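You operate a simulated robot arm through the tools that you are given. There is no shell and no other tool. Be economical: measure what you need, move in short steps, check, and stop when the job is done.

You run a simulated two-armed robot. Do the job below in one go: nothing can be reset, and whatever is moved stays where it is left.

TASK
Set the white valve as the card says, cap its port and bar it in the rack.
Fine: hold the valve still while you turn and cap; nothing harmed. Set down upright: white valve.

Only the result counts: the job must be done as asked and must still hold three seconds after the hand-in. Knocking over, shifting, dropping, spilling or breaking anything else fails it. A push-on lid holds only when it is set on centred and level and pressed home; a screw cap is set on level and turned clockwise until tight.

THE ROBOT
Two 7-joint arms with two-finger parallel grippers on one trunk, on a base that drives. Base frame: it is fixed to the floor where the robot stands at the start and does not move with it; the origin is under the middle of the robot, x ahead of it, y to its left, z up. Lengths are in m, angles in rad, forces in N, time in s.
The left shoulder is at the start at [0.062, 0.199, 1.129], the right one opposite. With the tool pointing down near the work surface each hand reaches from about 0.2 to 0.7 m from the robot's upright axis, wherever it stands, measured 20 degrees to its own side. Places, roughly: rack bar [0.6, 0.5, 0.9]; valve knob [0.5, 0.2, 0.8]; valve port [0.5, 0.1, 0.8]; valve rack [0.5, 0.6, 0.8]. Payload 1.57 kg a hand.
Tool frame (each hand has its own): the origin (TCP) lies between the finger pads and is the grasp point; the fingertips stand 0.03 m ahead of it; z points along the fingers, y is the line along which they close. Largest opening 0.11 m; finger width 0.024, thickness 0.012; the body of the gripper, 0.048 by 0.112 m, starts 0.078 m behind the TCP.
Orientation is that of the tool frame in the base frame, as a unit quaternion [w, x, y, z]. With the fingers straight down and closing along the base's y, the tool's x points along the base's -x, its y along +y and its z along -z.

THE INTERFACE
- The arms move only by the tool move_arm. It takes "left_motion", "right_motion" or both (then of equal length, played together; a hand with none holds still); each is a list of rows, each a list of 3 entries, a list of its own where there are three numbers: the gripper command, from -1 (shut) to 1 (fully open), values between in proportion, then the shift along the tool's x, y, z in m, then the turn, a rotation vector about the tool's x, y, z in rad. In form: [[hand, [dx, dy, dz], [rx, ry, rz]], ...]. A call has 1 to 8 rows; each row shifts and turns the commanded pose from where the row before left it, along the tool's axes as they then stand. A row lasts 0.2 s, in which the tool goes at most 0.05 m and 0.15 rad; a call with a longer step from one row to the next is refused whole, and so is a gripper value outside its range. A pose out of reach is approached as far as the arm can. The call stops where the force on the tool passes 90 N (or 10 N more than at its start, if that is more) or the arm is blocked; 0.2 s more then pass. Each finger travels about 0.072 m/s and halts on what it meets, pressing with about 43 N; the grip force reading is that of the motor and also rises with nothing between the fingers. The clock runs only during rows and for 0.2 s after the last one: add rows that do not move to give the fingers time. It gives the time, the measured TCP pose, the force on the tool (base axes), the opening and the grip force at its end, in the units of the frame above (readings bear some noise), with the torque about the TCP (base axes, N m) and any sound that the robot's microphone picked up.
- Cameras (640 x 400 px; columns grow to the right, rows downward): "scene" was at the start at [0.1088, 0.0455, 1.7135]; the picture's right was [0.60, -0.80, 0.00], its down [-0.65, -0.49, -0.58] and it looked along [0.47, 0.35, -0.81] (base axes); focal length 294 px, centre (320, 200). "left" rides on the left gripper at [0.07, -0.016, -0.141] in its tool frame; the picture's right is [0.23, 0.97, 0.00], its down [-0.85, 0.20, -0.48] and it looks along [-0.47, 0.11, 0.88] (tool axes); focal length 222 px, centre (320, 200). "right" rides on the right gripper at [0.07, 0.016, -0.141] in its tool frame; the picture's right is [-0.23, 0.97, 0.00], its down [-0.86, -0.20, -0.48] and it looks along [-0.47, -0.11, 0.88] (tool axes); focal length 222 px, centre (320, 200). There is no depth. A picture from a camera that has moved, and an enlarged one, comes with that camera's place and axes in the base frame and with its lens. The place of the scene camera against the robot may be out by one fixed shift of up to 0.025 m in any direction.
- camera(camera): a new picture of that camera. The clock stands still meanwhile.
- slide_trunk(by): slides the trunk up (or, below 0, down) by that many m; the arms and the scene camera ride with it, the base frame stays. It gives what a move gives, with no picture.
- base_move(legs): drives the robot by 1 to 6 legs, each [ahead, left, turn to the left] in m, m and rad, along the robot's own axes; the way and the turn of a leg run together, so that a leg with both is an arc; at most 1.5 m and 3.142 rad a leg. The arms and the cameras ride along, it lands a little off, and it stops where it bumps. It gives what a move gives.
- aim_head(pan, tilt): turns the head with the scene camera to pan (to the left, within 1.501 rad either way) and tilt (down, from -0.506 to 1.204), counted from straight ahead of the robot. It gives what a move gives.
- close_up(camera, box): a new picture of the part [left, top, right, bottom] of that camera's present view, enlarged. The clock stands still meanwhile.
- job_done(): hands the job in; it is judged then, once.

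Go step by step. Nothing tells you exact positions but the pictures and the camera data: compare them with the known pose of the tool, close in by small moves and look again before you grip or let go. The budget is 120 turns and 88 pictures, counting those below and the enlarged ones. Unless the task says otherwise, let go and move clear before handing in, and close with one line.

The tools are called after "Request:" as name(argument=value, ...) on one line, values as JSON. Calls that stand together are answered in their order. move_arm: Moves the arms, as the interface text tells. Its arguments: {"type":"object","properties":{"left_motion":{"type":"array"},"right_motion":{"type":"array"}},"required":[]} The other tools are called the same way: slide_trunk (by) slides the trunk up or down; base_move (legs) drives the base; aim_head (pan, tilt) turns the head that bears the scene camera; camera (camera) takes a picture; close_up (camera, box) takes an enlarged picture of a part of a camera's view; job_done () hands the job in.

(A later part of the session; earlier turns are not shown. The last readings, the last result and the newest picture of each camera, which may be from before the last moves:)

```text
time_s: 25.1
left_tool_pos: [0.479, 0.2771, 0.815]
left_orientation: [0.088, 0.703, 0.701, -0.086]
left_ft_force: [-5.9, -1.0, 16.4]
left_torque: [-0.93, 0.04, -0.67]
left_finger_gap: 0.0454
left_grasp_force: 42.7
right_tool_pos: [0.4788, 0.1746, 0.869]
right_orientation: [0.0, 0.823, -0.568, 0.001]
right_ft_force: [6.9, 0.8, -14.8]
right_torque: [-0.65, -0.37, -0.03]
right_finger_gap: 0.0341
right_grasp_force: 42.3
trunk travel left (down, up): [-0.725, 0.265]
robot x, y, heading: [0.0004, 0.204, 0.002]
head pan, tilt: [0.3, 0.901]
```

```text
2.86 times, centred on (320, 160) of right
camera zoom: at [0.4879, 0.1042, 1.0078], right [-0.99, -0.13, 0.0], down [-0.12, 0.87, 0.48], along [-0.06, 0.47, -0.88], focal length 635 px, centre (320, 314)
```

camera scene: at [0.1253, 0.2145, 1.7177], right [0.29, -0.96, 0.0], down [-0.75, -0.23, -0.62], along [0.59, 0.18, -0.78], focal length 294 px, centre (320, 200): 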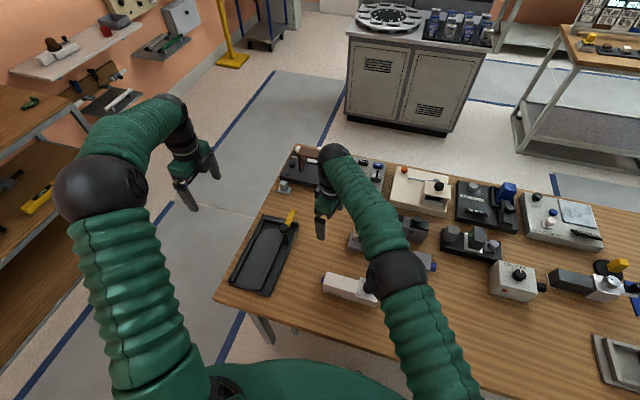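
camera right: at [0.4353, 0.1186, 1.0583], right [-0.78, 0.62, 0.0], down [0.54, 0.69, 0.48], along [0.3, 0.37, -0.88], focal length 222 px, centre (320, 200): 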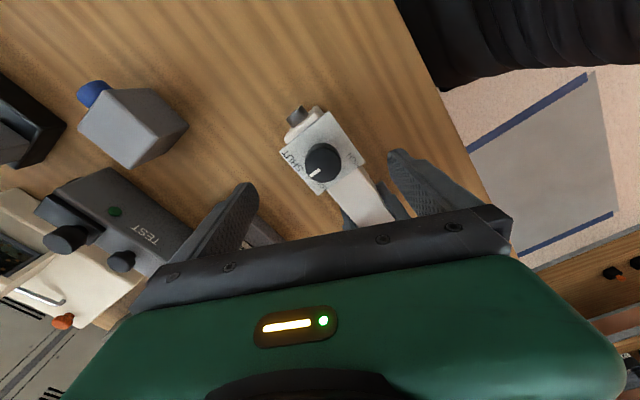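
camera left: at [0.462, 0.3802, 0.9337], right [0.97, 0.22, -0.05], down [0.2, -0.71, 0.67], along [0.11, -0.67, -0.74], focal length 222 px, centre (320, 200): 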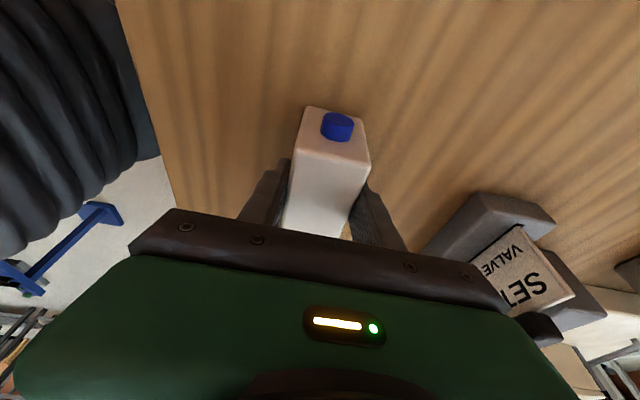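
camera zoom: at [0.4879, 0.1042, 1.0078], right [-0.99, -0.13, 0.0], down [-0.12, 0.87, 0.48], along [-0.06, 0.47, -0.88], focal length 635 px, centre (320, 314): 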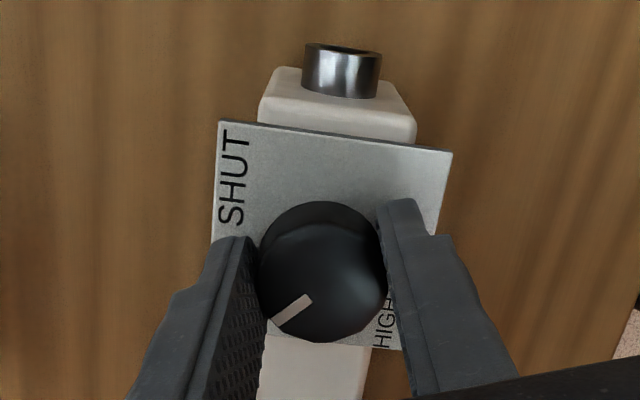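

The knob has turned about 46° to ≈48°, near the LOW label. I release, rise and inspect.

Request:
move_arm(right_motion=[[1, [0, 0, 0], [0, 0, 0]], [1, [0, 0, 0], [0, 0, 0]], [1, [0, 0, 0], [0, 0, 0]], [1, [0, 0, -0.035], [0, 0, 0]], [1, [0, 0, -0.045], [0, 0, 0]], [1, [0, 0, 0], [0, 0, 0.14]], [1, [0, 0, 0], [0, 0, 0.15]], [1, [0, 0, 0], [0, 0, 0.1]]])

Request:
close_up(camera="right", box=[250, 90, 390, 230])

```text
time_s: 26.9
left_tool_pos: [0.4786, 0.2781, 0.8143]
left_orientation: [0.087, 0.703, 0.701, -0.087]
left_ft_force: [-0.5, 0.0, 0.0]
left_torque: [0.23, 0.03, 0.01]
left_finger_gap: 0.0457
left_grasp_force: 42.4
right_tool_pos: [0.4778, 0.1762, 0.9484]
right_orientation: [0.0, -0.695, 0.719, -0.001]
right_ft_force: [0.2, 0.7, -0.6]
right_torque: [0.0, -0.03, 0.0]
right_finger_gap: 0.1098
right_grasp_force: 0.0
trunk travel left (down, up): [-0.725, 0.265]
robot x, y, heading: [0.0005, 0.198, -0.004]
head pan, tilt: [0.3, 0.901]
```

```text
2.86 times, centred on (320, 160) of right
camera zoom: at [0.4588, 0.1067, 1.0877], right [-0.97, 0.26, 0.0], down [0.23, 0.85, 0.48], along [0.12, 0.46, -0.88], focal length 635 px, centre (320, 314)
```

zoom: 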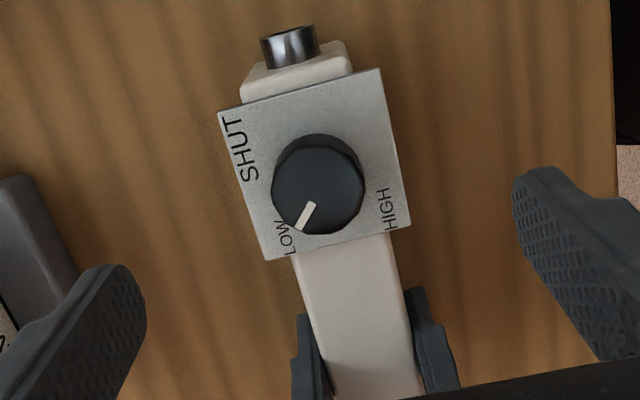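

The pointer is at LOW (≈50° vs label ≈49°). Now I go to the cap on the grey block for a closer look.

Request:
move_arm(right_motion=[[1, [0, 0, 0], [0, 0, -0.034]], [1, [0.037, -0.025, 0], [0, 0, 0]], [1, [0.037, -0.025, 0], [0, 0, 0]], [1, [0.037, -0.025, 0], [0, 0, 0]], [1, [0.037, -0.025, 0], [0, 0, 0]], [1, [0.037, -0.025, 0], [0, 0, 0]], [1, [0.03, -0.025, 0], [0, 0, 0]], [1, [0, 0, 0], [0, 0, 0]]])

Request:
camera(camera="right")

Request:
close_up(camera="right", box=[270, 120, 370, 220])

```text
time_s: 28.7
left_tool_pos: [0.4792, 0.2779, 0.8137]
left_orientation: [0.087, 0.703, 0.701, -0.086]
left_ft_force: [-0.9, 0.3, 0.3]
left_torque: [0.17, 0.0, 0.01]
left_finger_gap: 0.0456
left_grasp_force: 43.1
right_tool_pos: [0.63, -0.0388, 0.9514]
right_orientation: [0.0, 0.709, -0.706, 0.0]
right_ft_force: [0.1, 0.9, -0.4]
right_torque: [0.03, 0.02, 0.02]
right_finger_gap: 0.11
right_grasp_force: 0.0
trunk travel left (down, up): [-0.725, 0.265]
robot x, y, heading: [0.0012, 0.1988, -0.001]
head pan, tilt: [0.3, 0.901]
```

```text
49 pictures are left
camera right: at [0.6133, -0.1094, 1.0908], right [-0.97, 0.22, 0.0], down [0.2, 0.86, 0.48], along [0.11, 0.47, -0.88], focal length 222 px, centre (320, 200)
```

right: 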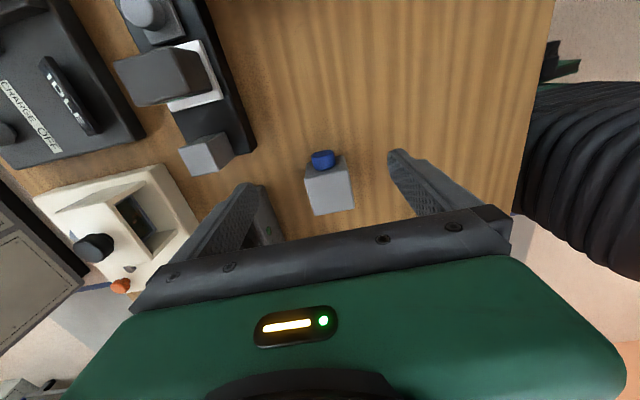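

```text
4.00 times, centred on (320, 170) of right
camera zoom: at [0.6133, -0.1094, 1.0908], right [-0.97, 0.22, 0.0], down [0.2, 0.86, 0.48], along [0.11, 0.47, -0.88], focal length 888 px, centre (320, 320)
```

zoom: 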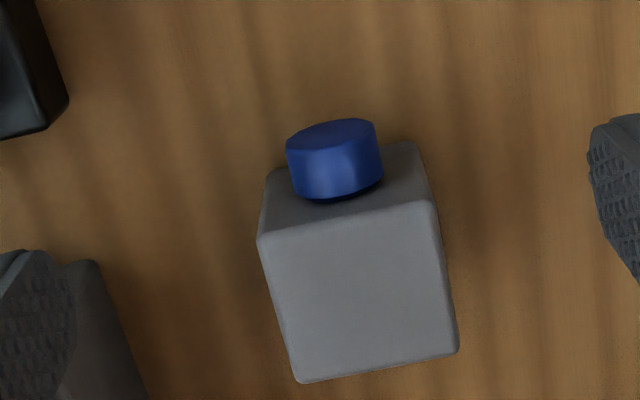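

I need the cap's height better, so I view it from lower and further out.

Request:
move_arm(right_motion=[[1, [0.04, 0, 0.02], [0, 0, 0]], [1, [0.04, 0, 0.03], [0, 0, 0]], [1, [0, 0, 0], [0, 0, 0]]])

Request:
close_up(camera="right", box=[270, 150, 370, 250])

```text
time_s: 29.5
left_tool_pos: [0.4785, 0.2764, 0.8143]
left_orientation: [0.086, 0.704, 0.7, -0.085]
left_ft_force: [0.5, 0.2, 0.0]
left_torque: [0.14, 0.01, 0.0]
left_finger_gap: 0.0454
left_grasp_force: 43.5
right_tool_pos: [0.6291, -0.1187, 0.9003]
right_orientation: [-0.001, 0.708, -0.706, 0.0]
right_ft_force: [0.1, -0.1, -1.1]
right_torque: [0.02, -0.03, 0.01]
right_finger_gap: 0.11
right_grasp_force: 0.1
trunk travel left (down, up): [-0.725, 0.265]
robot x, y, heading: [-0.0013, 0.2008, -0.002]
head pan, tilt: [0.3, 0.901]
```

```text
4.00 times, centred on (320, 200) of right
camera zoom: at [0.614, -0.189, 1.0391], right [-0.97, 0.22, 0.0], down [0.2, 0.86, 0.48], along [0.11, 0.47, -0.88], focal length 888 px, centre (320, 200)
```

zoom: 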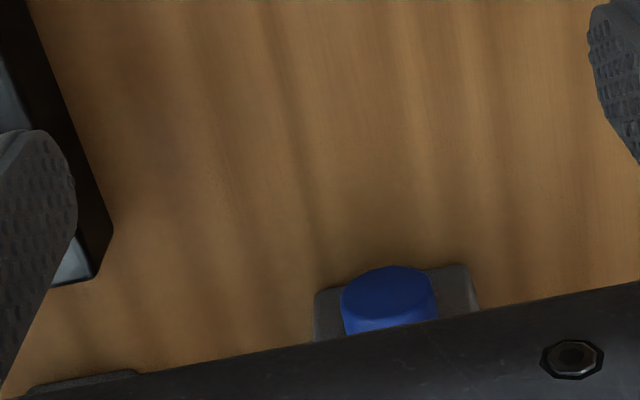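

The cap's front is at [0.630,-0.0226,0.799], block face y≈−0.003. I move over the cap, with fingers just in front of the block, and descend around it.

Request:
move_arm(right_motion=[[1, [-0.034, -0.001, 0], [0, 0, 0]], [1, [-0.034, 0, 0], [0, 0, 0]], [1, [-0.033, 0, 0], [0, 0, 0]], [1, [0, 0, 0.03], [0, 0, 0]], [1, [0, 0, 0.03], [0, 0, 0]], [1, [0, 0, 0], [0, 0, 0]]])

Request:
camera(camera="right")

```text
time_s: 30.9
left_tool_pos: [0.4789, 0.2773, 0.8148]
left_orientation: [0.087, 0.703, 0.7, -0.087]
left_ft_force: [-0.5, 1.4, -0.2]
left_torque: [0.18, 0.01, -0.03]
left_finger_gap: 0.0454
left_grasp_force: 42.8
right_tool_pos: [0.6309, -0.0161, 0.8402]
right_orientation: [-0.001, 0.709, -0.705, 0.001]
right_ft_force: [0.0, 0.1, -0.5]
right_torque: [0.03, 0.02, -0.01]
right_finger_gap: 0.11
right_grasp_force: 0.1
trunk travel left (down, up): [-0.725, 0.265]
robot x, y, heading: [-0.0003, 0.1986, -0.001]
head pan, tilt: [0.3, 0.901]
```

```text
46 pictures are left
camera right: at [0.6141, -0.0864, 0.9788], right [-0.97, 0.22, 0.0], down [0.2, 0.86, 0.48], along [0.11, 0.47, -0.88], focal length 222 px, centre (320, 200)
```

right: 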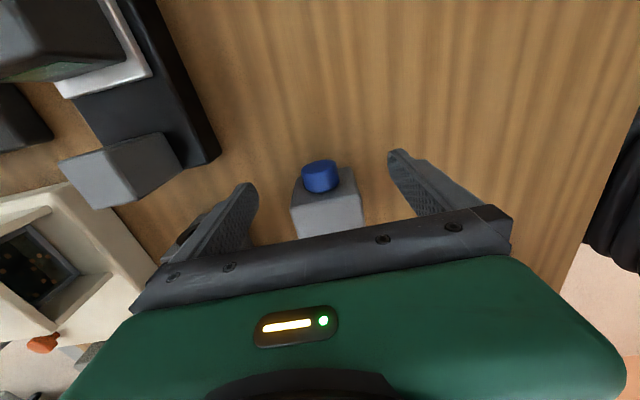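

Well centred. I descend and close on the cap.

Request:
move_arm(right_motion=[[1, [0, 0, 0.02], [0, 0, 0]], [1, [0.0005, 0, 0.017], [0, 0, 0]], [0, [0, 0, 0], [0, 0, 0]], [-0.3, [0, 0, 0], [0, 0, 0]], [-0.5, [0, 0, 0], [0, 0, 0]], [-1, [0, 0, 0], [0, 0, 0]], [-1, [0, 0, 0], [0, 0, 0]], [-1, [0, 0, 0], [0, 0, 0]]])

Request:
close_up(camera="right", box=[250, 100, 390, 240])

```text
time_s: 32.7
left_tool_pos: [0.4794, 0.2778, 0.8137]
left_orientation: [0.087, 0.703, 0.701, -0.086]
left_ft_force: [-0.5, 0.2, 0.4]
left_torque: [-0.08, 0.07, -0.05]
left_finger_gap: 0.0456
left_grasp_force: 43.0
right_tool_pos: [0.6299, -0.0186, 0.8017]
right_orientation: [0.0, 0.708, -0.706, 0.0]
right_ft_force: [2.6, -0.3, -1.5]
right_torque: [0.01, 0.04, -0.08]
right_finger_gap: 0.0285
right_grasp_force: 39.1
trunk travel left (down, up): [-0.725, 0.265]
robot x, y, heading: [0.0047, 0.1986, 0.002]
head pan, tilt: [0.3, 0.901]
```

```text
2.86 times, centred on (320, 170) of right
camera zoom: at [0.6143, -0.0886, 0.941], right [-0.97, 0.22, 0.0], down [0.2, 0.86, 0.48], along [0.11, 0.47, -0.88], focal length 635 px, centre (320, 286)
```

zoom: 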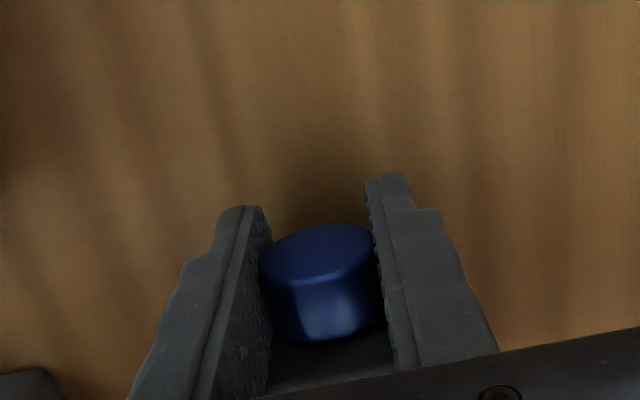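

The cap is gripped (0.0285 m). I pull it straight off toward −y in small steps watching the force.

Request:
move_arm(right_motion=[[-1, [0.002, 0, 0], [0, 0, 0]], [-1, [0.003, 0, 0], [0, 0, 0]], [-1, [0, 0, 0], [0, 0, 0]]])

Request:
close_up(camera="right", box=[250, 100, 390, 240])

```text
time_s: 33.5
left_tool_pos: [0.4789, 0.2764, 0.8137]
left_orientation: [0.087, 0.703, 0.701, -0.087]
left_ft_force: [0.8, -0.8, -0.3]
left_torque: [0.04, 0.03, 0.0]
left_finger_gap: 0.0457
left_grasp_force: 43.2
right_tool_pos: [0.631, -0.023, 0.8027]
right_orientation: [0.0, 0.708, -0.706, 0.0]
right_ft_force: [2.4, 0.8, 1.0]
right_torque: [-0.03, 0.06, -0.08]
right_finger_gap: 0.0288
right_grasp_force: 38.3
trunk travel left (down, up): [-0.725, 0.265]
robot x, y, heading: [-0.0005, 0.1981, 0.002]
head pan, tilt: [0.3, 0.901]
```

```text
2.86 times, centred on (320, 170) of right
camera zoom: at [0.6143, -0.094, 0.941], right [-0.97, 0.22, 0.0], down [0.2, 0.86, 0.48], along [0.11, 0.47, -0.88], focal length 635 px, centre (320, 286)
```

zoom: 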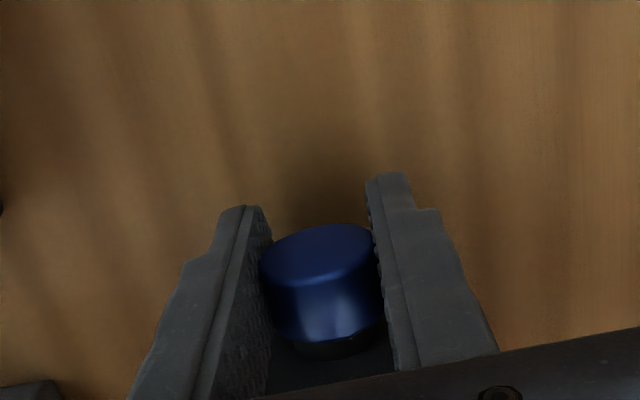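

The cap slides off freely. I back it out, lift, and carry it in front of the port (port front ≈[0.4775,0.126,0.799]).

Request:
move_arm(right_motion=[[-1, [0.025, 0, 0], [0, 0, 0]], [-1, [0.03, 0, 0], [0, 0, 0]], [-1, [0, 0, -0.045], [0, 0, 0]], [-1, [0, 0, -0.045], [0, 0, 0]], [-1, [-0.03, 0.038, 0], [0, 0, 0]], [-1, [-0.03, 0.038, 0], [0, 0, 0]], [-1, [-0.03, 0.038, 0], [0, 0, 0]], [-1, [-0.03, 0.038, 0], [0, 0, 0]]])

Request:
camera(camera="right")

Request:
camera(camera="scene")

```text
time_s: 35.3
left_tool_pos: [0.4802, 0.2789, 0.8139]
left_orientation: [0.089, 0.702, 0.701, -0.086]
left_ft_force: [-0.5, 0.9, 0.5]
left_torque: [0.11, 0.0, 0.05]
left_finger_gap: 0.0452
left_grasp_force: 42.7
right_tool_pos: [0.479, 0.0418, 0.8894]
right_orientation: [0.001, 0.708, -0.706, 0.001]
right_ft_force: [-0.2, 0.5, -0.4]
right_torque: [-0.01, 0.0, 0.01]
right_finger_gap: 0.0281
right_grasp_force: 38.5
trunk travel left (down, up): [-0.725, 0.265]
robot x, y, heading: [0.0018, 0.1979, -0.006]
head pan, tilt: [0.3, 0.901]
```

```text
43 pictures are left
camera right: at [0.4624, -0.028, 1.0287], right [-0.97, 0.22, 0.0], down [0.2, 0.86, 0.48], along [0.11, 0.46, -0.88], focal length 222 px, centre (320, 200)
```

right: 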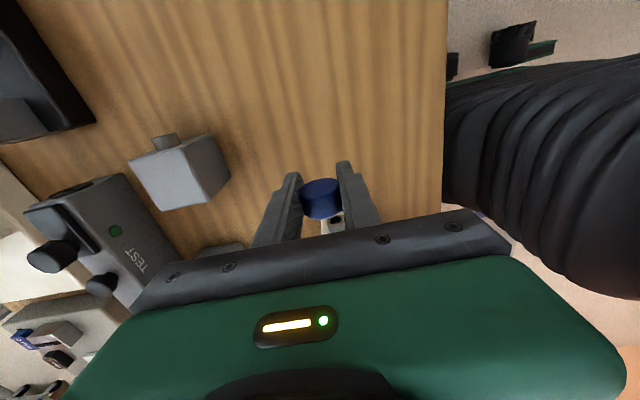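

```text
42 pictures are left
camera scene: at [0.124, 0.2227, 1.7168], right [0.29, -0.96, 0.0], down [-0.75, -0.23, -0.62], along [0.59, 0.18, -0.79], focal length 294 px, centre (320, 200)
```

scene: 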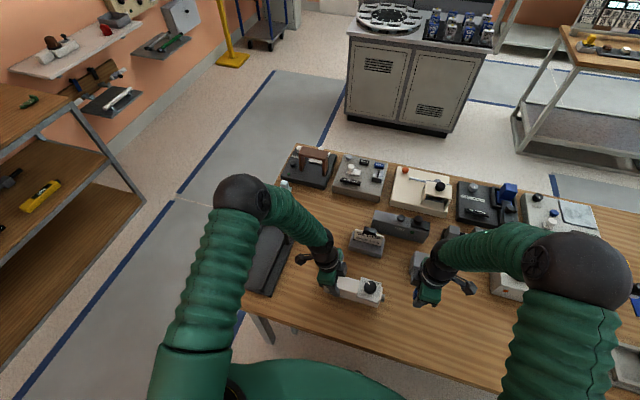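

The cap is held in line with the port. I lower it to the port's height and check alignment.

Request:
move_arm(right_motion=[[-1, [0, 0.001, 0.044], [0, 0, 0]], [-1, [0, 0, 0.0435], [0, 0, 0]], [-1, [-0.025, 0, 0], [0, 0, 0]], [-1, [0, 0, 0], [0, 0, 0]]])

Request:
close_up(camera="right", box=[250, 120, 390, 260])

Request:
close_up(camera="scene", box=[320, 250, 460, 330])

```text
time_s: 36.3
left_tool_pos: [0.4792, 0.2787, 0.8145]
left_orientation: [0.087, 0.703, 0.701, -0.086]
left_ft_force: [0.0, -0.2, 0.4]
left_torque: [0.17, 0.01, 0.04]
left_finger_gap: 0.0456
left_grasp_force: 43.2
right_tool_pos: [0.4765, 0.065, 0.8037]
right_orientation: [0.0, 0.709, -0.706, 0.001]
right_ft_force: [0.3, 0.4, -0.1]
right_torque: [-0.02, 0.01, 0.02]
right_finger_gap: 0.0282
right_grasp_force: 38.1
trunk travel left (down, up): [-0.725, 0.265]
robot x, y, heading: [-0.0014, 0.1955, -0.006]
head pan, tilt: [0.3, 0.901]
```

```text
2.86 times, centred on (320, 190) of right
camera zoom: at [0.4611, -0.005, 0.9433], right [-0.97, 0.22, 0.0], down [0.2, 0.86, 0.48], along [0.11, 0.47, -0.88], focal length 635 px, centre (320, 229)
```

zoom: 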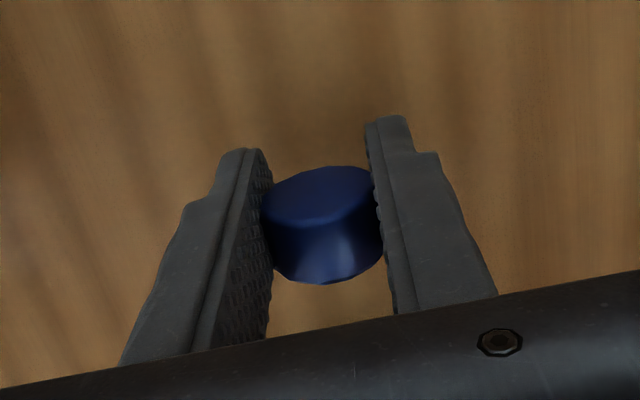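

```text
4.57 times, centred on (390, 290) of scene
camera zoom: at [0.1258, 0.2219, 1.7167], right [0.29, -0.96, 0.0], down [-0.75, -0.23, -0.62], along [0.59, 0.18, -0.79], focal length 1346 px, centre (0, -211)
```

zoom: 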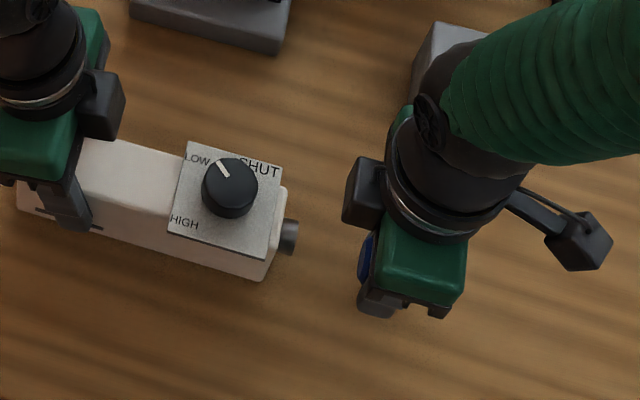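

Cap pose in the hand is unchanged. I correct height by 2 mm and advance to just before contact.

Request:
move_arm(right_motion=[[-1, [0, -0.0005, 0.0022], [0, 0, 0]], [-1, [-0.02, 0, 0], [0, 0, 0]], [-1, [-0.019, 0, 0], [0, 0, 0]], [-1, [0, 0, 0], [0, 0, 0]]])

Request:
close_up(camera="right", box=[250, 120, 390, 260])

Request:
close_up(camera="scene", box=[340, 270, 420, 320])

```text
time_s: 37.3
left_tool_pos: [0.4797, 0.2774, 0.8137]
left_orientation: [0.086, 0.703, 0.701, -0.087]
left_ft_force: [0.0, -1.1, -0.9]
left_torque: [0.15, -0.03, 0.01]
left_finger_gap: 0.0454
left_grasp_force: 43.2
right_tool_pos: [0.4791, 0.1055, 0.8024]
right_orientation: [0.0, 0.709, -0.706, -0.001]
right_ft_force: [-0.6, 0.8, -0.7]
right_torque: [-0.01, 0.02, -0.02]
right_finger_gap: 0.0283
right_grasp_force: 37.8
trunk travel left (down, up): [-0.725, 0.265]
robot x, y, heading: [-0.0024, 0.1986, -0.003]
head pan, tilt: [0.3, 0.901]
```

```text
2.86 times, centred on (320, 190) of right
camera zoom: at [0.4612, 0.035, 0.9415], right [-0.97, 0.22, 0.0], down [0.2, 0.86, 0.48], along [0.11, 0.47, -0.88], focal length 635 px, centre (320, 229)
```

zoom: 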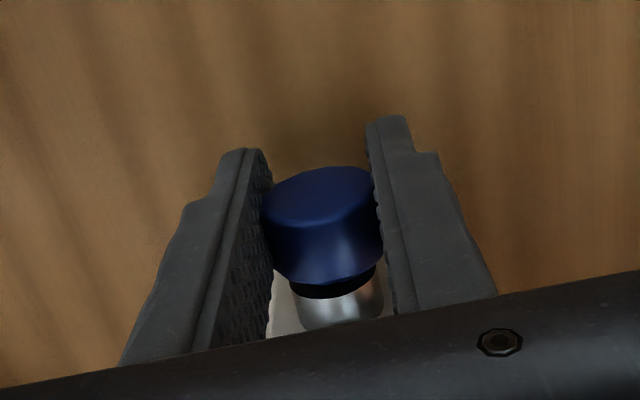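

```text
8.00 times, centred on (380, 295) of scene
camera zoom: at [0.1258, 0.2211, 1.7168], right [0.29, -0.96, 0.0], down [-0.75, -0.23, -0.62], along [0.59, 0.18, -0.79], focal length 2355 px, centre (-160, -560)
```

zoom: 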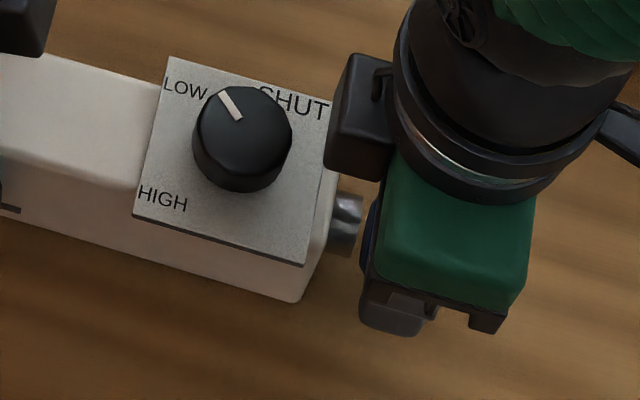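

Alignment looks within ~1 mm. I push on in small steps watching lateral forces.

Request:
move_arm(right_motion=[[-1, [-0.004, -0.0005, 0], [0, 0, 0]], [-1, [-0.004, 0, 0], [0, 0, 0]], [-1, [-0.003, 0, 0], [0, 0, 0]], [-1, [0, 0, 0], [0, 0, 0]]])

Request:
close_up(camera="right", box=[250, 120, 390, 260])

```text
time_s: 38.3
left_tool_pos: [0.4789, 0.278, 0.8131]
left_orientation: [0.088, 0.703, 0.7, -0.087]
left_ft_force: [-5.3, 0.0, 5.1]
left_torque: [-0.94, 0.11, -0.73]
left_finger_gap: 0.0457
left_grasp_force: 43.2
right_tool_pos: [0.4764, 0.1165, 0.8035]
right_orientation: [-0.001, 0.709, -0.705, 0.001]
right_ft_force: [5.6, 1.5, -7.5]
right_torque: [-0.16, 0.0, -0.19]
right_finger_gap: 0.0282
right_grasp_force: 38.4
trunk travel left (down, up): [-0.725, 0.265]
robot x, y, heading: [-0.0019, 0.1972, 0.0]
head pan, tilt: [0.3, 0.901]
```

```text
2.86 times, centred on (320, 190) of right
camera zoom: at [0.4617, 0.0463, 0.9419], right [-0.97, 0.22, 0.0], down [0.2, 0.86, 0.48], along [0.11, 0.47, -0.88], focal length 635 px, centre (320, 229)
```

zoom: 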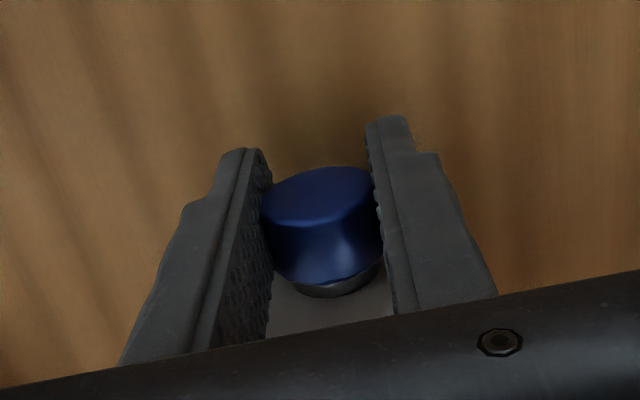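

The cap is sliding onto the stub; side forces tell me to shift ~1 mm +x and down. I correct and continue pushing.

Request:
move_arm(right_motion=[[-1, [0, -0.0008, 0.0011], [0, 0, 0]], [-1, [-0.003, 0, 0], [0, 0, 0]], [-1, [-0.002, 0, 0], [0, 0, 0]], [-1, [0, 0, 0], [0, 0, 0]]])

Request:
close_up(camera="right", box=[250, 120, 390, 260])

```text
time_s: 39.3
left_tool_pos: [0.4796, 0.2782, 0.8139]
left_orientation: [0.087, 0.702, 0.701, -0.085]
left_ft_force: [1.2, 4.9, -7.4]
left_torque: [1.34, 0.12, 0.31]
left_finger_gap: 0.0455
left_grasp_force: 43.0
right_tool_pos: [0.4779, 0.1216, 0.8028]
right_orientation: [-0.001, 0.708, -0.706, 0.001]
right_ft_force: [1.9, -4.8, 20.2]
right_torque: [0.37, 0.03, -0.03]
right_finger_gap: 0.0279
right_grasp_force: 38.3
trunk travel left (down, up): [-0.725, 0.265]
robot x, y, heading: [0.0014, 0.199, -0.005]
head pan, tilt: [0.3, 0.901]
```

```text
2.86 times, centred on (320, 190) of right
camera zoom: at [0.4619, 0.0514, 0.9413], right [-0.97, 0.22, 0.0], down [0.2, 0.86, 0.48], along [0.11, 0.47, -0.88], focal length 635 px, centre (320, 229)
```

zoom: 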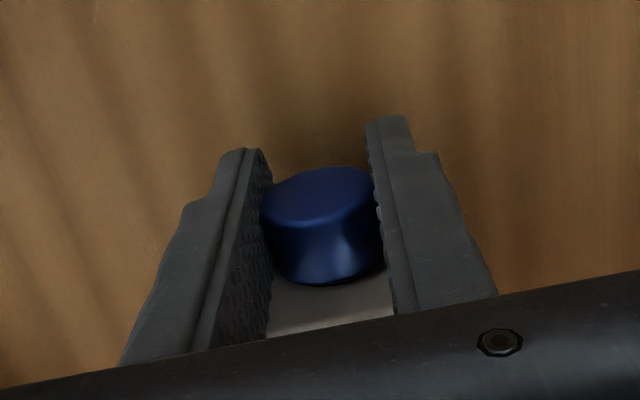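

Nearly home. I relieve the vertical force by ~0.8 mm and press on.

Request:
move_arm(right_motion=[[-1, [0, 0, -0.0008], [0, 0, 0]], [-1, [-0.002, 0, 0], [0, 0, 0]], [-1, [0, 0, 0], [0, 0, 0]]])

Request:
close_up(camera="right", box=[290, 170, 360, 240])

```text
time_s: 40.1
left_tool_pos: [0.4784, 0.2795, 0.8136]
left_orientation: [0.087, 0.702, 0.701, -0.086]
left_ft_force: [-3.7, 14.0, 1.4]
left_torque: [-0.11, 0.09, -0.46]
left_finger_gap: 0.0454
left_grasp_force: 42.4
right_tool_pos: [0.4784, 0.1224, 0.8034]
right_orientation: [0.001, 0.708, -0.706, 0.002]
right_ft_force: [8.9, -13.6, 8.2]
right_torque: [0.14, 0.0, -0.2]
right_finger_gap: 0.0287
right_grasp_force: 37.8
trunk travel left (down, up): [-0.725, 0.265]
robot x, y, heading: [-0.0011, 0.2, -0.001]
head pan, tilt: [0.3, 0.901]
```

```text
5.71 times, centred on (325, 205) of right
camera zoom: at [0.4615, 0.0523, 0.9413], right [-0.97, 0.22, 0.0], down [0.2, 0.86, 0.48], along [0.11, 0.46, -0.88], focal length 1269 px, centre (291, 171)
```

zoom: 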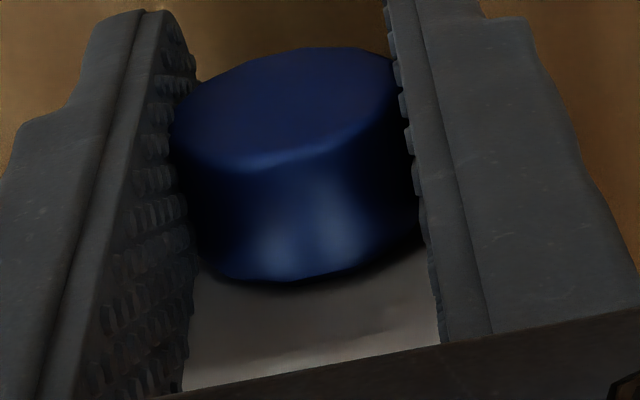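

The cap looks to meet the valve face; I press firmly to make sure it's home.

Request:
move_arm(right_motion=[[-1, [-0.002, -0.0004, -0.0004], [0, 0, 0]], [-1, [-0.002, 0, 0], [0, 0, 0]], [-1, [-0.002, 0, 0], [0, 0, 0]], [-1, [0, 0, 0], [0, 0, 0]]])

Request:
close_up(camera="right", box=[290, 170, 360, 240])

```text
time_s: 41.1
left_tool_pos: [0.4785, 0.2788, 0.8145]
left_orientation: [0.086, 0.703, 0.701, -0.085]
left_ft_force: [-3.6, 27.6, 3.7]
left_torque: [-0.64, 0.29, -0.33]
left_finger_gap: 0.0454
left_grasp_force: 43.4
right_tool_pos: [0.4779, 0.1256, 0.8019]
right_orientation: [0.002, 0.708, -0.707, 0.001]
right_ft_force: [2.3, -30.4, 3.9]
right_torque: [0.16, 0.12, -0.21]
right_finger_gap: 0.0285
right_grasp_force: 38.1
trunk travel left (down, up): [-0.725, 0.265]
robot x, y, heading: [-0.0005, 0.1957, -0.0]
head pan, tilt: [0.3, 0.901]
```

```text
5.71 times, centred on (325, 205) of right
camera zoom: at [0.4614, 0.0564, 0.9416], right [-0.97, 0.23, 0.0], down [0.2, 0.86, 0.47], along [0.11, 0.46, -0.88], focal length 1269 px, centre (291, 171)
```

zoom: 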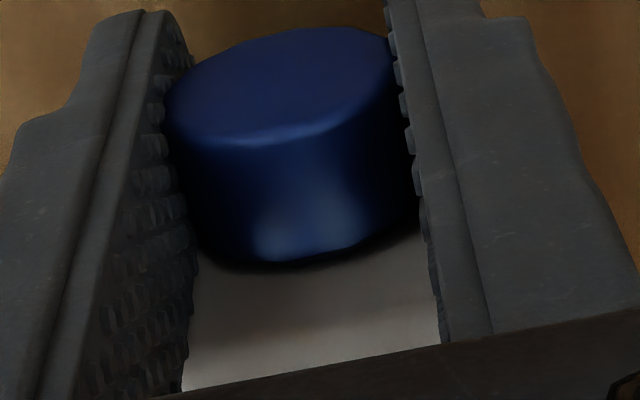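

The fingers slipped slightly on the cap at ~30 N, so it is against a stop. I release and back off to inspect, then press its face with closed fingers.

Request:
move_arm(right_motion=[[-0.2, [0.0, 0, 0], [0, 0, 0]], [0.2, [0, 0, 0], [0, 0, 0]], [0.2, [0.03, 0, 0], [0, 0, 0]], [0.2, [0.04, 0, 0], [0, 0, 0]], [-1, [0, 0, -0.045], [0, 0, 0]], [-1, [0, 0, -0.045], [0, 0, 0]], [-1, [0, 0, 0], [0, 0, 0]]])

Request:
camera(camera="right")

Request:
close_up(camera="scene", box=[340, 270, 420, 320])

```text
time_s: 42.7
left_tool_pos: [0.4779, 0.2776, 0.8134]
left_orientation: [0.087, 0.703, 0.701, -0.086]
left_ft_force: [-1.4, 2.0, 4.4]
left_torque: [-0.66, 0.16, -0.26]
left_finger_gap: 0.0457
left_grasp_force: 43.3
right_tool_pos: [0.4775, 0.0589, 0.8933]
right_orientation: [-0.001, 0.709, -0.705, 0.0]
right_ft_force: [-0.7, 0.0, 0.1]
right_torque: [0.0, 0.01, 0.01]
right_finger_gap: 0.0002
right_grasp_force: 21.4
trunk travel left (down, up): [-0.725, 0.265]
robot x, y, heading: [0.0031, 0.1974, -0.0]
head pan, tilt: [0.3, 0.901]
```

```text
33 pictures are left
camera right: at [0.461, -0.0106, 1.0319], right [-0.97, 0.22, 0.0], down [0.2, 0.86, 0.48], along [0.11, 0.47, -0.88], focal length 222 px, centre (320, 200)
```

right: 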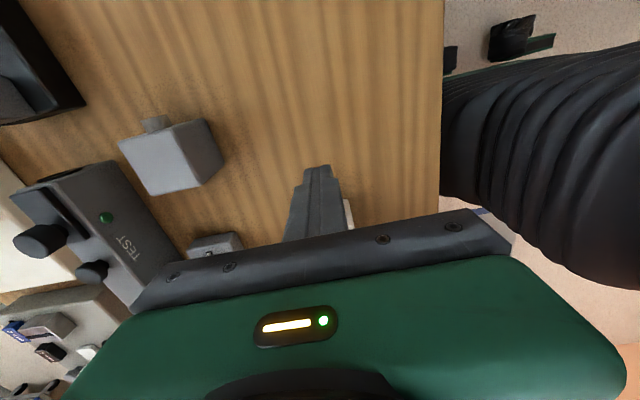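

```text
8.00 times, centred on (380, 295) of scene
camera zoom: at [0.1244, 0.2214, 1.717], right [0.29, -0.96, 0.0], down [-0.75, -0.23, -0.62], along [0.59, 0.18, -0.79], focal length 2355 px, centre (-160, -560)
```

zoom: 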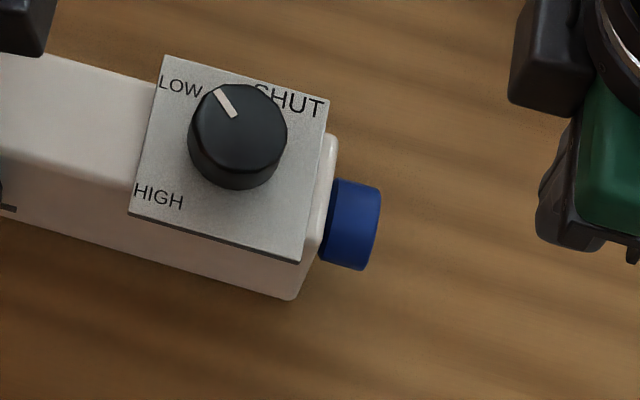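

The cap is on and looks flush. I press its face squarely with closed fingers to about 40 N to be sure.

Request:
move_arm(right_motion=[[-1, [0, -0.0005, 0.04], [0, 0, 0]], [-1, [0, 0, 0.038], [0, 0, 0]], [-1, [-0.03, 0, 0], [0, 0, 0]], [-1, [-0.015, 0, 0], [0, 0, 0]], [-1, [-0.003, 0, 0], [0, 0, 0]], [-1, [-0.003, 0, 0], [0, 0, 0]], [-1, [-0.002, 0, 0], [0, 0, 0]], [-1, [0, 0, 0], [0, 0, 0]]])

```text
time_s: 44.5
left_tool_pos: [0.4787, 0.2795, 0.8143]
left_orientation: [0.086, 0.702, 0.701, -0.085]
left_ft_force: [-2.3, 18.3, 7.2]
left_torque: [-1.13, 0.14, -0.14]
left_finger_gap: 0.0456
left_grasp_force: 42.9
right_tool_pos: [0.4786, 0.1096, 0.8145]
right_orientation: [0.002, 0.707, -0.707, 0.001]
right_ft_force: [2.7, -21.8, 1.1]
right_torque: [-0.24, -0.01, -0.02]
right_finger_gap: 0.0002
right_grasp_force: 21.0
trunk travel left (down, up): [-0.725, 0.265]
robot x, y, heading: [0.0001, 0.1995, -0.003]
head pan, tilt: [0.3, 0.901]
```

Request:
move_arm(right_motion=[[-1, [-0.003, 0, 0], [0, 0, 0]], [-1, [-0.003, 0, 0], [0, 0, 0]], [-1, [-0.002, 0, 0], [0, 0, 0]], [-1, [0, 0, 0], [0, 0, 0]]])

```text
time_s: 45.5
left_tool_pos: [0.4784, 0.2807, 0.8122]
left_orientation: [0.086, 0.701, 0.702, -0.084]
left_ft_force: [0.6, 36.1, 2.7]
left_torque: [0.08, 0.19, 0.04]
left_finger_gap: 0.0457
left_grasp_force: 42.6
right_tool_pos: [0.4786, 0.1145, 0.8138]
right_orientation: [0.004, 0.707, -0.707, 0.003]
right_ft_force: [-1.5, -40.3, 7.7]
right_torque: [-0.28, 0.0, -0.02]
right_finger_gap: 0.0
right_grasp_force: 21.4
trunk travel left (down, up): [-0.725, 0.265]
robot x, y, heading: [-0.001, 0.2023, -0.001]
head pan, tilt: [0.3, 0.901]
```

40 N reached. I back off, move the right hand clear and check the cap and knob.

Request:
move_arm(right_motion=[[-1, [0.03, 0, 0], [0, 0, 0]], [-1, [0.045, 0, 0], [0, 0, 0]], [-1, [0, 0, -0.045], [0, 0, 0]], [-1, [0, 0, -0.045], [0, 0, 0]], [-1, [0.045, 0, 0], [0, 0, 0]], [-1, [0.045, 0, 0], [0, 0, 0]], [-1, [0, 0, 0], [0, 0, 0]]])

Request:
close_up(camera="scene", box=[320, 260, 420, 320])

```text
time_s: 47.1
left_tool_pos: [0.4786, 0.2764, 0.8133]
left_orientation: [0.086, 0.703, 0.7, -0.086]
left_ft_force: [-1.0, -0.8, -1.0]
left_torque: [0.16, 0.01, -0.05]
left_finger_gap: 0.0456
left_grasp_force: 43.2
right_tool_pos: [0.4809, -0.0453, 0.9037]
right_orientation: [-0.001, 0.709, -0.705, 0.001]
right_ft_force: [0.9, -0.5, 0.3]
right_torque: [0.0, 0.0, -0.02]
right_finger_gap: 0.0002
right_grasp_force: 21.1
trunk travel left (down, up): [-0.725, 0.265]
robot x, y, heading: [-0.0002, 0.2003, -0.002]
head pan, tilt: [0.3, 0.901]
```

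```text
6.40 times, centred on (370, 290) of scene
camera zoom: at [0.1253, 0.2168, 1.7168], right [0.29, -0.96, 0.0], down [-0.75, -0.23, -0.62], along [0.59, 0.18, -0.79], focal length 1884 px, centre (0, -376)
```

zoom: 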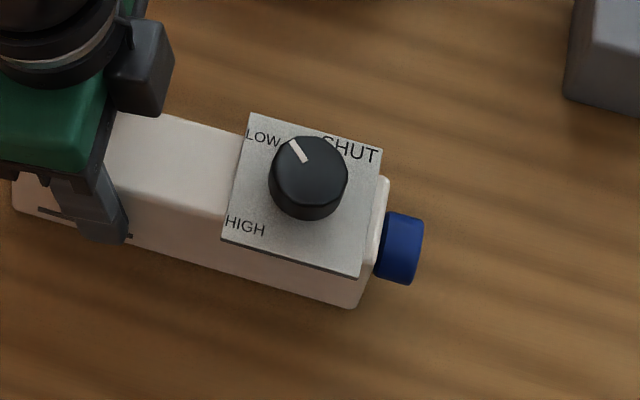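

Cap is seated and the knob still points to LOW. The rack (x≈0.385–0.673, y≈0.48–0.623) lies along x with its bar post near [0.585,0.496]; the valve must be turned −90° so its knob end points to −x. I release the left hand and regrip with the opposite wrist orientation nearer the middle.

Request:
move_arm(left_motion=[[0.3, [0, 0, 0], [0, 0, 0]], [0.3, [0, 0, 0], [0, 0, 0]], [0.3, [0, 0, -0.04], [0, 0, 0]], [0.5, [0, 0, -0.05], [0, 0, 0]], [1, [0, 0, -0.05], [0, 0, 0]], [1, [0, 0, -0.04], [0, 0, 0]], [1, [0, 0, 0], [0, 0.125, 0]], [1, [0, 0, 0], [0, 0.125, 0]]], right_motion=[[-1, [0.04, 0, -0.02], [0, 0, 0]], [-1, [0.04, 0, -0.02], [0, 0, 0]], [-1, [0, 0, 0], [0, 0, 0]], [-1, [0, 0, 0], [0, 0, 0]], [-1, [0, 0, 0], [0, 0, 0]], [-1, [0, 0, 0], [0, 0, 0]], [-1, [0, 0, 0], [0, 0, 0]], [-1, [0, 0, 0], [0, 0, 0]]])

Request:
move_arm(left_motion=[[1, [0, 0, 0], [0, 0, -0.15]], [1, [0, 0, 0], [0, 0, -0.15]], [1, [0, 0, 0], [0, 0, -0.15]], [1, [0, 0, 0], [0, 0, -0.15]], [1, [0, 0, 0], [0, 0, -0.15]], [1, [0, 0, 0], [0, 0, -0.15]], [1, [0, 0, 0], [0, 0, -0.15]], [1, [0, 0, 0], [0, 0, -0.15]]])

Request:
move_arm(left_motion=[[1, [0, 0, 0], [0, 0, -0.15]], [1, [0, 0, 0], [0, 0, -0.15]], [1, [0, 0, 0], [0, 0, -0.15]], [1, [0, 0, 0], [0, 0, -0.15]], [1, [0, 0, 0], [0, 0, -0.15]], [1, [0, 0, 0], [0, 0, -0.15]], [1, [0, 0, 0], [0, 0, -0.15]], [1, [0, 0, 0], [0, 0, -0.15]]])

Request:
move_arm(left_motion=[[1, [0, 0, 0], [0, 0, -0.15]], [1, [0, 0, 0], [0, 0, -0.15]], [1, [0, 0, 0], [0, 0, -0.15]], [1, [0, 0, 0], [0, 0, -0.15]], [1, [0, 0, 0], [0, 0, -0.14]], [1, [0, 0, 0], [0, 0, 0]]])

Request:
camera(camera="scene")

```text
time_s: 48.9
left_tool_pos: [0.4774, 0.3187, 0.988]
left_orientation: [-0.001, 0.708, 0.706, 0.003]
left_ft_force: [0.4, -0.1, -0.8]
left_torque: [-0.02, 0.01, 0.01]
left_finger_gap: 0.11
left_grasp_force: 0.0
right_tool_pos: [0.4814, -0.1289, 0.9446]
right_orientation: [-0.001, 0.708, -0.706, -0.001]
right_ft_force: [0.0, -0.6, 0.1]
right_torque: [0.04, -0.05, 0.04]
right_finger_gap: 0.0001
right_grasp_force: 21.1
trunk travel left (down, up): [-0.725, 0.265]
robot x, y, heading: [-0.002, 0.1985, -0.002]
head pan, tilt: [0.3, 0.901]
```

```text
time_s: 50.7
left_tool_pos: [0.4779, 0.3204, 0.9876]
left_orientation: [0.001, 0.184, 0.983, 0.003]
left_ft_force: [0.1, 0.2, -1.0]
left_torque: [0.01, 0.03, -0.02]
left_finger_gap: 0.1099
left_grasp_force: 0.1
right_tool_pos: [0.4797, -0.1283, 0.9451]
right_orientation: [0.0, 0.709, -0.705, 0.0]
right_ft_force: [0.3, 0.6, -0.5]
right_torque: [0.0, 0.02, 0.04]
right_finger_gap: 0.0
right_grasp_force: 21.6
trunk travel left (down, up): [-0.725, 0.265]
robot x, y, heading: [-0.0032, 0.1963, -0.0]
head pan, tilt: [0.3, 0.901]
```

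```text
time_s: 52.5
left_tool_pos: [0.4783, 0.3194, 0.9887]
left_orientation: [0.002, -0.403, 0.915, 0.002]
left_ft_force: [0.2, 0.6, 0.5]
left_torque: [-0.02, -0.03, -0.03]
left_finger_gap: 0.1101
left_grasp_force: 0.0
right_tool_pos: [0.4796, -0.1292, 0.9449]
right_orientation: [-0.001, 0.708, -0.706, 0.0]
right_ft_force: [-0.6, 0.5, 0.4]
right_torque: [0.03, -0.04, -0.02]
right_finger_gap: 0.0
right_grasp_force: 20.8
trunk travel left (down, up): [-0.725, 0.265]
robot x, y, heading: [-0.002, 0.2, -0.001]
head pan, tilt: [0.3, 0.901]
```

```text
time_s: 53.9
left_tool_pos: [0.4787, 0.3195, 0.9876]
left_orientation: [0.002, -0.706, 0.709, 0.001]
left_ft_force: [-0.5, -0.8, -0.4]
left_torque: [-0.02, 0.0, -0.01]
left_finger_gap: 0.11
left_grasp_force: 0.2
right_tool_pos: [0.4804, -0.1279, 0.9453]
right_orientation: [0.0, 0.709, -0.705, 0.0]
right_ft_force: [0.2, -0.2, 0.0]
right_torque: [0.01, 0.02, -0.02]
right_finger_gap: 0.0
right_grasp_force: 21.1
trunk travel left (down, up): [-0.725, 0.265]
robot x, y, heading: [-0.0011, 0.1987, 0.001]
head pan, tilt: [0.3, 0.901]
```

```text
30 pictures are left
camera scene: at [0.1247, 0.2185, 1.7169], right [0.29, -0.96, 0.0], down [-0.75, -0.23, -0.62], along [0.59, 0.18, -0.79], focal length 294 px, centre (320, 200)
```

scene: 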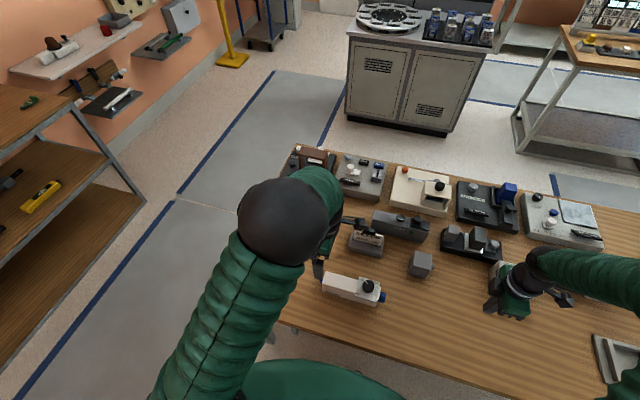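

The orientation works. Before regripping I use the left camera to survey the rack from above.

Request:
move_arm(left_motion=[[1, [-0.04, -0.012, -0.015], [0, 0, 0]], [1, [-0.045, -0.012, -0.015], [0, 0, 0]], [1, [-0.045, -0.012, 0], [0, 0, 0]], [1, [-0.04, -0.012, 0], [0, 0, 0]], [1, [0, 0, 0], [0, 0, 0]]])

Request:
close_up(camera="left", box=[200, 80, 440, 230])

```text
time_s: 55.1
left_tool_pos: [0.5265, 0.4918, 1.0189]
left_orientation: [0.002, -0.705, 0.709, 0.0]
left_ft_force: [0.6, 0.3, -0.5]
left_torque: [0.01, 0.0, -0.04]
left_finger_gap: 0.1101
left_grasp_force: 0.1
right_tool_pos: [0.4803, -0.1278, 0.9452]
right_orientation: [-0.001, 0.708, -0.707, 0.0]
right_ft_force: [-0.3, 0.4, -0.2]
right_torque: [-0.03, 0.01, -0.04]
right_finger_gap: 0.0001
right_grasp_force: 21.0
trunk travel left (down, up): [-0.725, 0.265]
robot x, y, heading: [0.0023, 0.1993, -0.001]
head pan, tilt: [0.3, 0.901]
```

```text
2.67 times, centred on (320, 155) of left
camera zoom: at [0.5407, 0.4215, 1.1602], right [-0.98, -0.22, 0.0], down [-0.2, 0.85, 0.48], along [-0.1, 0.47, -0.88], focal length 592 px, centre (320, 320)
```

zoom: 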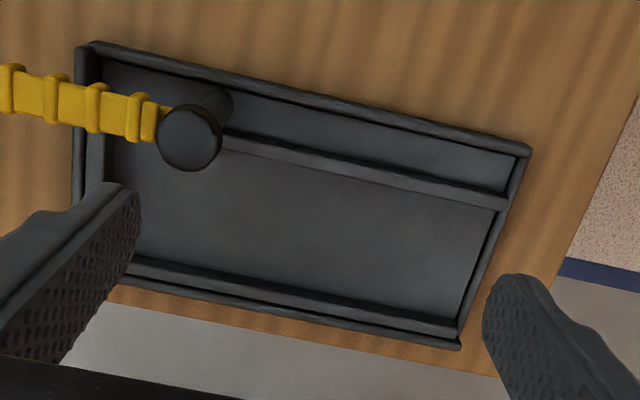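

Bay: x≈0.40–0.652, y≈0.516–0.602; post at ≈[0.592,0.493], bar parked along +x. Now I go back over the valve to regrip at y≈0.238.

Request:
move_arm(left_motion=[[1, [0.0425, 0.008, 0], [0, 0, 0]], [1, [0.0425, 0.008, 0], [0, 0, 0]], [1, [0.0425, 0.008, 0], [0, 0, 0]], [1, [0.0425, 0.008, 0], [0, 0, 0]], [1, [0.0425, 0.008, 0], [0, 0, 0]], [1, [0.0415, 0.008, 0], [0, 0, 0]], [1, [0, 0, 0.045], [0, 0, 0]], [1, [0, 0, 0.045], [0, 0, 0]]])

Request:
move_arm(left_motion=[[1, [0, 0, 0.04], [0, 0, 0]], [1, [0, 0, 0], [0, 0, 0]]])

Request:
camera(camera="left")

```text
time_s: 56.9
left_tool_pos: [0.4852, 0.2411, 0.9303]
left_orientation: [-0.004, 0.711, -0.703, 0.004]
left_ft_force: [-0.3, 0.1, 0.4]
left_torque: [-0.02, 0.03, 0.0]
left_finger_gap: 0.1097
left_grasp_force: 0.0
right_tool_pos: [0.4817, -0.1282, 0.9454]
right_orientation: [0.001, 0.709, -0.706, -0.001]
right_ft_force: [0.2, 0.1, 0.1]
right_torque: [0.02, 0.03, -0.01]
right_finger_gap: 0.0
right_grasp_force: 21.4
trunk travel left (down, up): [-0.725, 0.265]
robot x, y, heading: [0.0044, 0.1987, 0.001]
head pan, tilt: [0.3, 0.901]
```

```text
time_s: 57.5
left_tool_pos: [0.4804, 0.2394, 0.8863]
left_orientation: [-0.003, 0.708, -0.706, -0.001]
left_ft_force: [-0.5, -0.3, 0.2]
left_torque: [-0.04, 0.01, 0.01]
left_finger_gap: 0.1101
left_grasp_force: 0.0
right_tool_pos: [0.4806, -0.128, 0.9436]
right_orientation: [0.001, 0.709, -0.706, 0.0]
right_ft_force: [0.4, -0.1, 0.3]
right_torque: [-0.01, 0.0, 0.0]
right_finger_gap: 0.0
right_grasp_force: 21.2
trunk travel left (down, up): [-0.725, 0.265]
robot x, y, heading: [0.001, 0.2037, 0.001]
head pan, tilt: [0.3, 0.901]
```

```text
28 pictures are left
camera left: at [0.4962, 0.1699, 1.0265], right [-0.97, -0.23, 0.0], down [-0.2, 0.85, 0.48], along [-0.11, 0.47, -0.88], focal length 222 px, centre (320, 200)
```

left: 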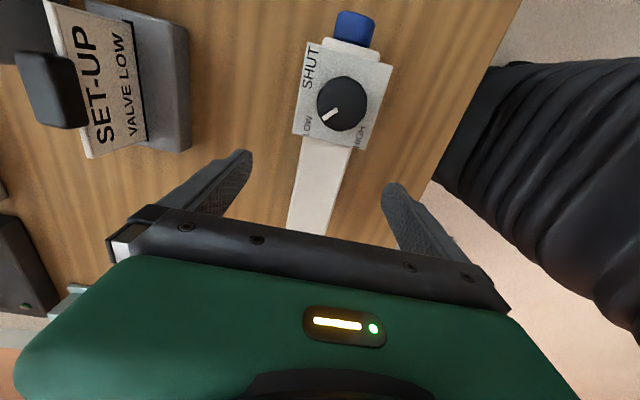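

Aligned; card holder is clear. I descend, grip, and lift slightly.

Request:
move_arm(left_motion=[[1, [0, 0, 0.04], [0, 0, 0]], [1, [0, 0, 0.033], [0, 0, 0]], [1, [0, 0, 0], [0, 0, 0]], [-1, [0, 0, 0], [0, 0, 0]], [-1, [0, 0, 0], [0, 0, 0]], [-1, [0, 0, 0], [0, 0, 0]], [-1, [0, 0, 0], [0, 0, 0]], [-1, [0, 0, 0], [0, 0, 0]]])

Request:
move_arm(left_motion=[[-1, [0, 0, -0.01], [0, 0, 0]], [-1, [0, 0, -0.02], [0, 0, 0]], [-1, [0, 0, 0], [0, 0, 0]]])

Request:
camera(camera="left")

```text
time_s: 59.3
left_tool_pos: [0.4794, 0.2364, 0.8137]
left_orientation: [0.002, -0.705, 0.709, 0.001]
left_ft_force: [0.1, -0.7, -0.8]
left_torque: [0.06, 0.01, -0.02]
left_finger_gap: 0.0457
left_grasp_force: 43.1
right_tool_pos: [0.4806, -0.1277, 0.9445]
right_orientation: [-0.001, 0.709, -0.706, 0.001]
right_ft_force: [-0.1, 0.6, 0.1]
right_torque: [-0.01, -0.02, 0.0]
right_finger_gap: 0.0
right_grasp_force: 21.5
trunk travel left (down, up): [-0.725, 0.265]
robot x, y, heading: [-0.0019, 0.1993, -0.001]
head pan, tilt: [0.3, 0.901]
```

```text
time_s: 60.1
left_tool_pos: [0.4789, 0.2395, 0.8435]
left_orientation: [0.003, -0.707, 0.707, 0.002]
left_ft_force: [0.4, 1.2, -3.2]
left_torque: [0.09, -0.01, 0.0]
left_finger_gap: 0.0455
left_grasp_force: 42.6
right_tool_pos: [0.4799, -0.1287, 0.9442]
right_orientation: [0.0, 0.708, -0.706, 0.0]
right_ft_force: [-0.2, 0.1, 0.2]
right_torque: [-0.01, 0.01, 0.04]
right_finger_gap: 0.0
right_grasp_force: 21.3
trunk travel left (down, up): [-0.725, 0.265]
robot x, y, heading: [0.0011, 0.2011, -0.001]
head pan, tilt: [0.3, 0.901]
```

```text
27 pictures are left
camera left: at [0.4952, 0.1692, 0.9845], right [-0.97, -0.23, 0.0], down [-0.2, 0.85, 0.48], along [-0.11, 0.47, -0.88], focal length 222 px, centre (320, 200)
```

left: 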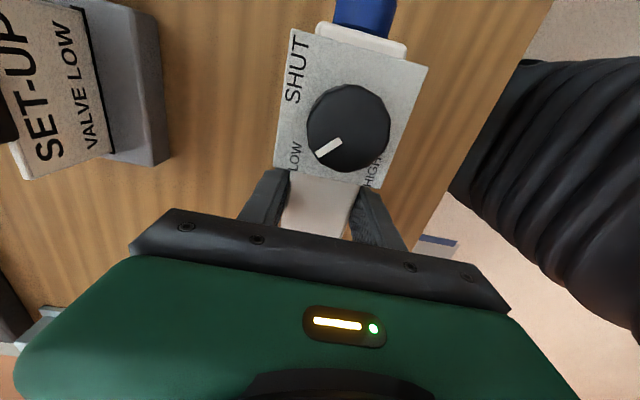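

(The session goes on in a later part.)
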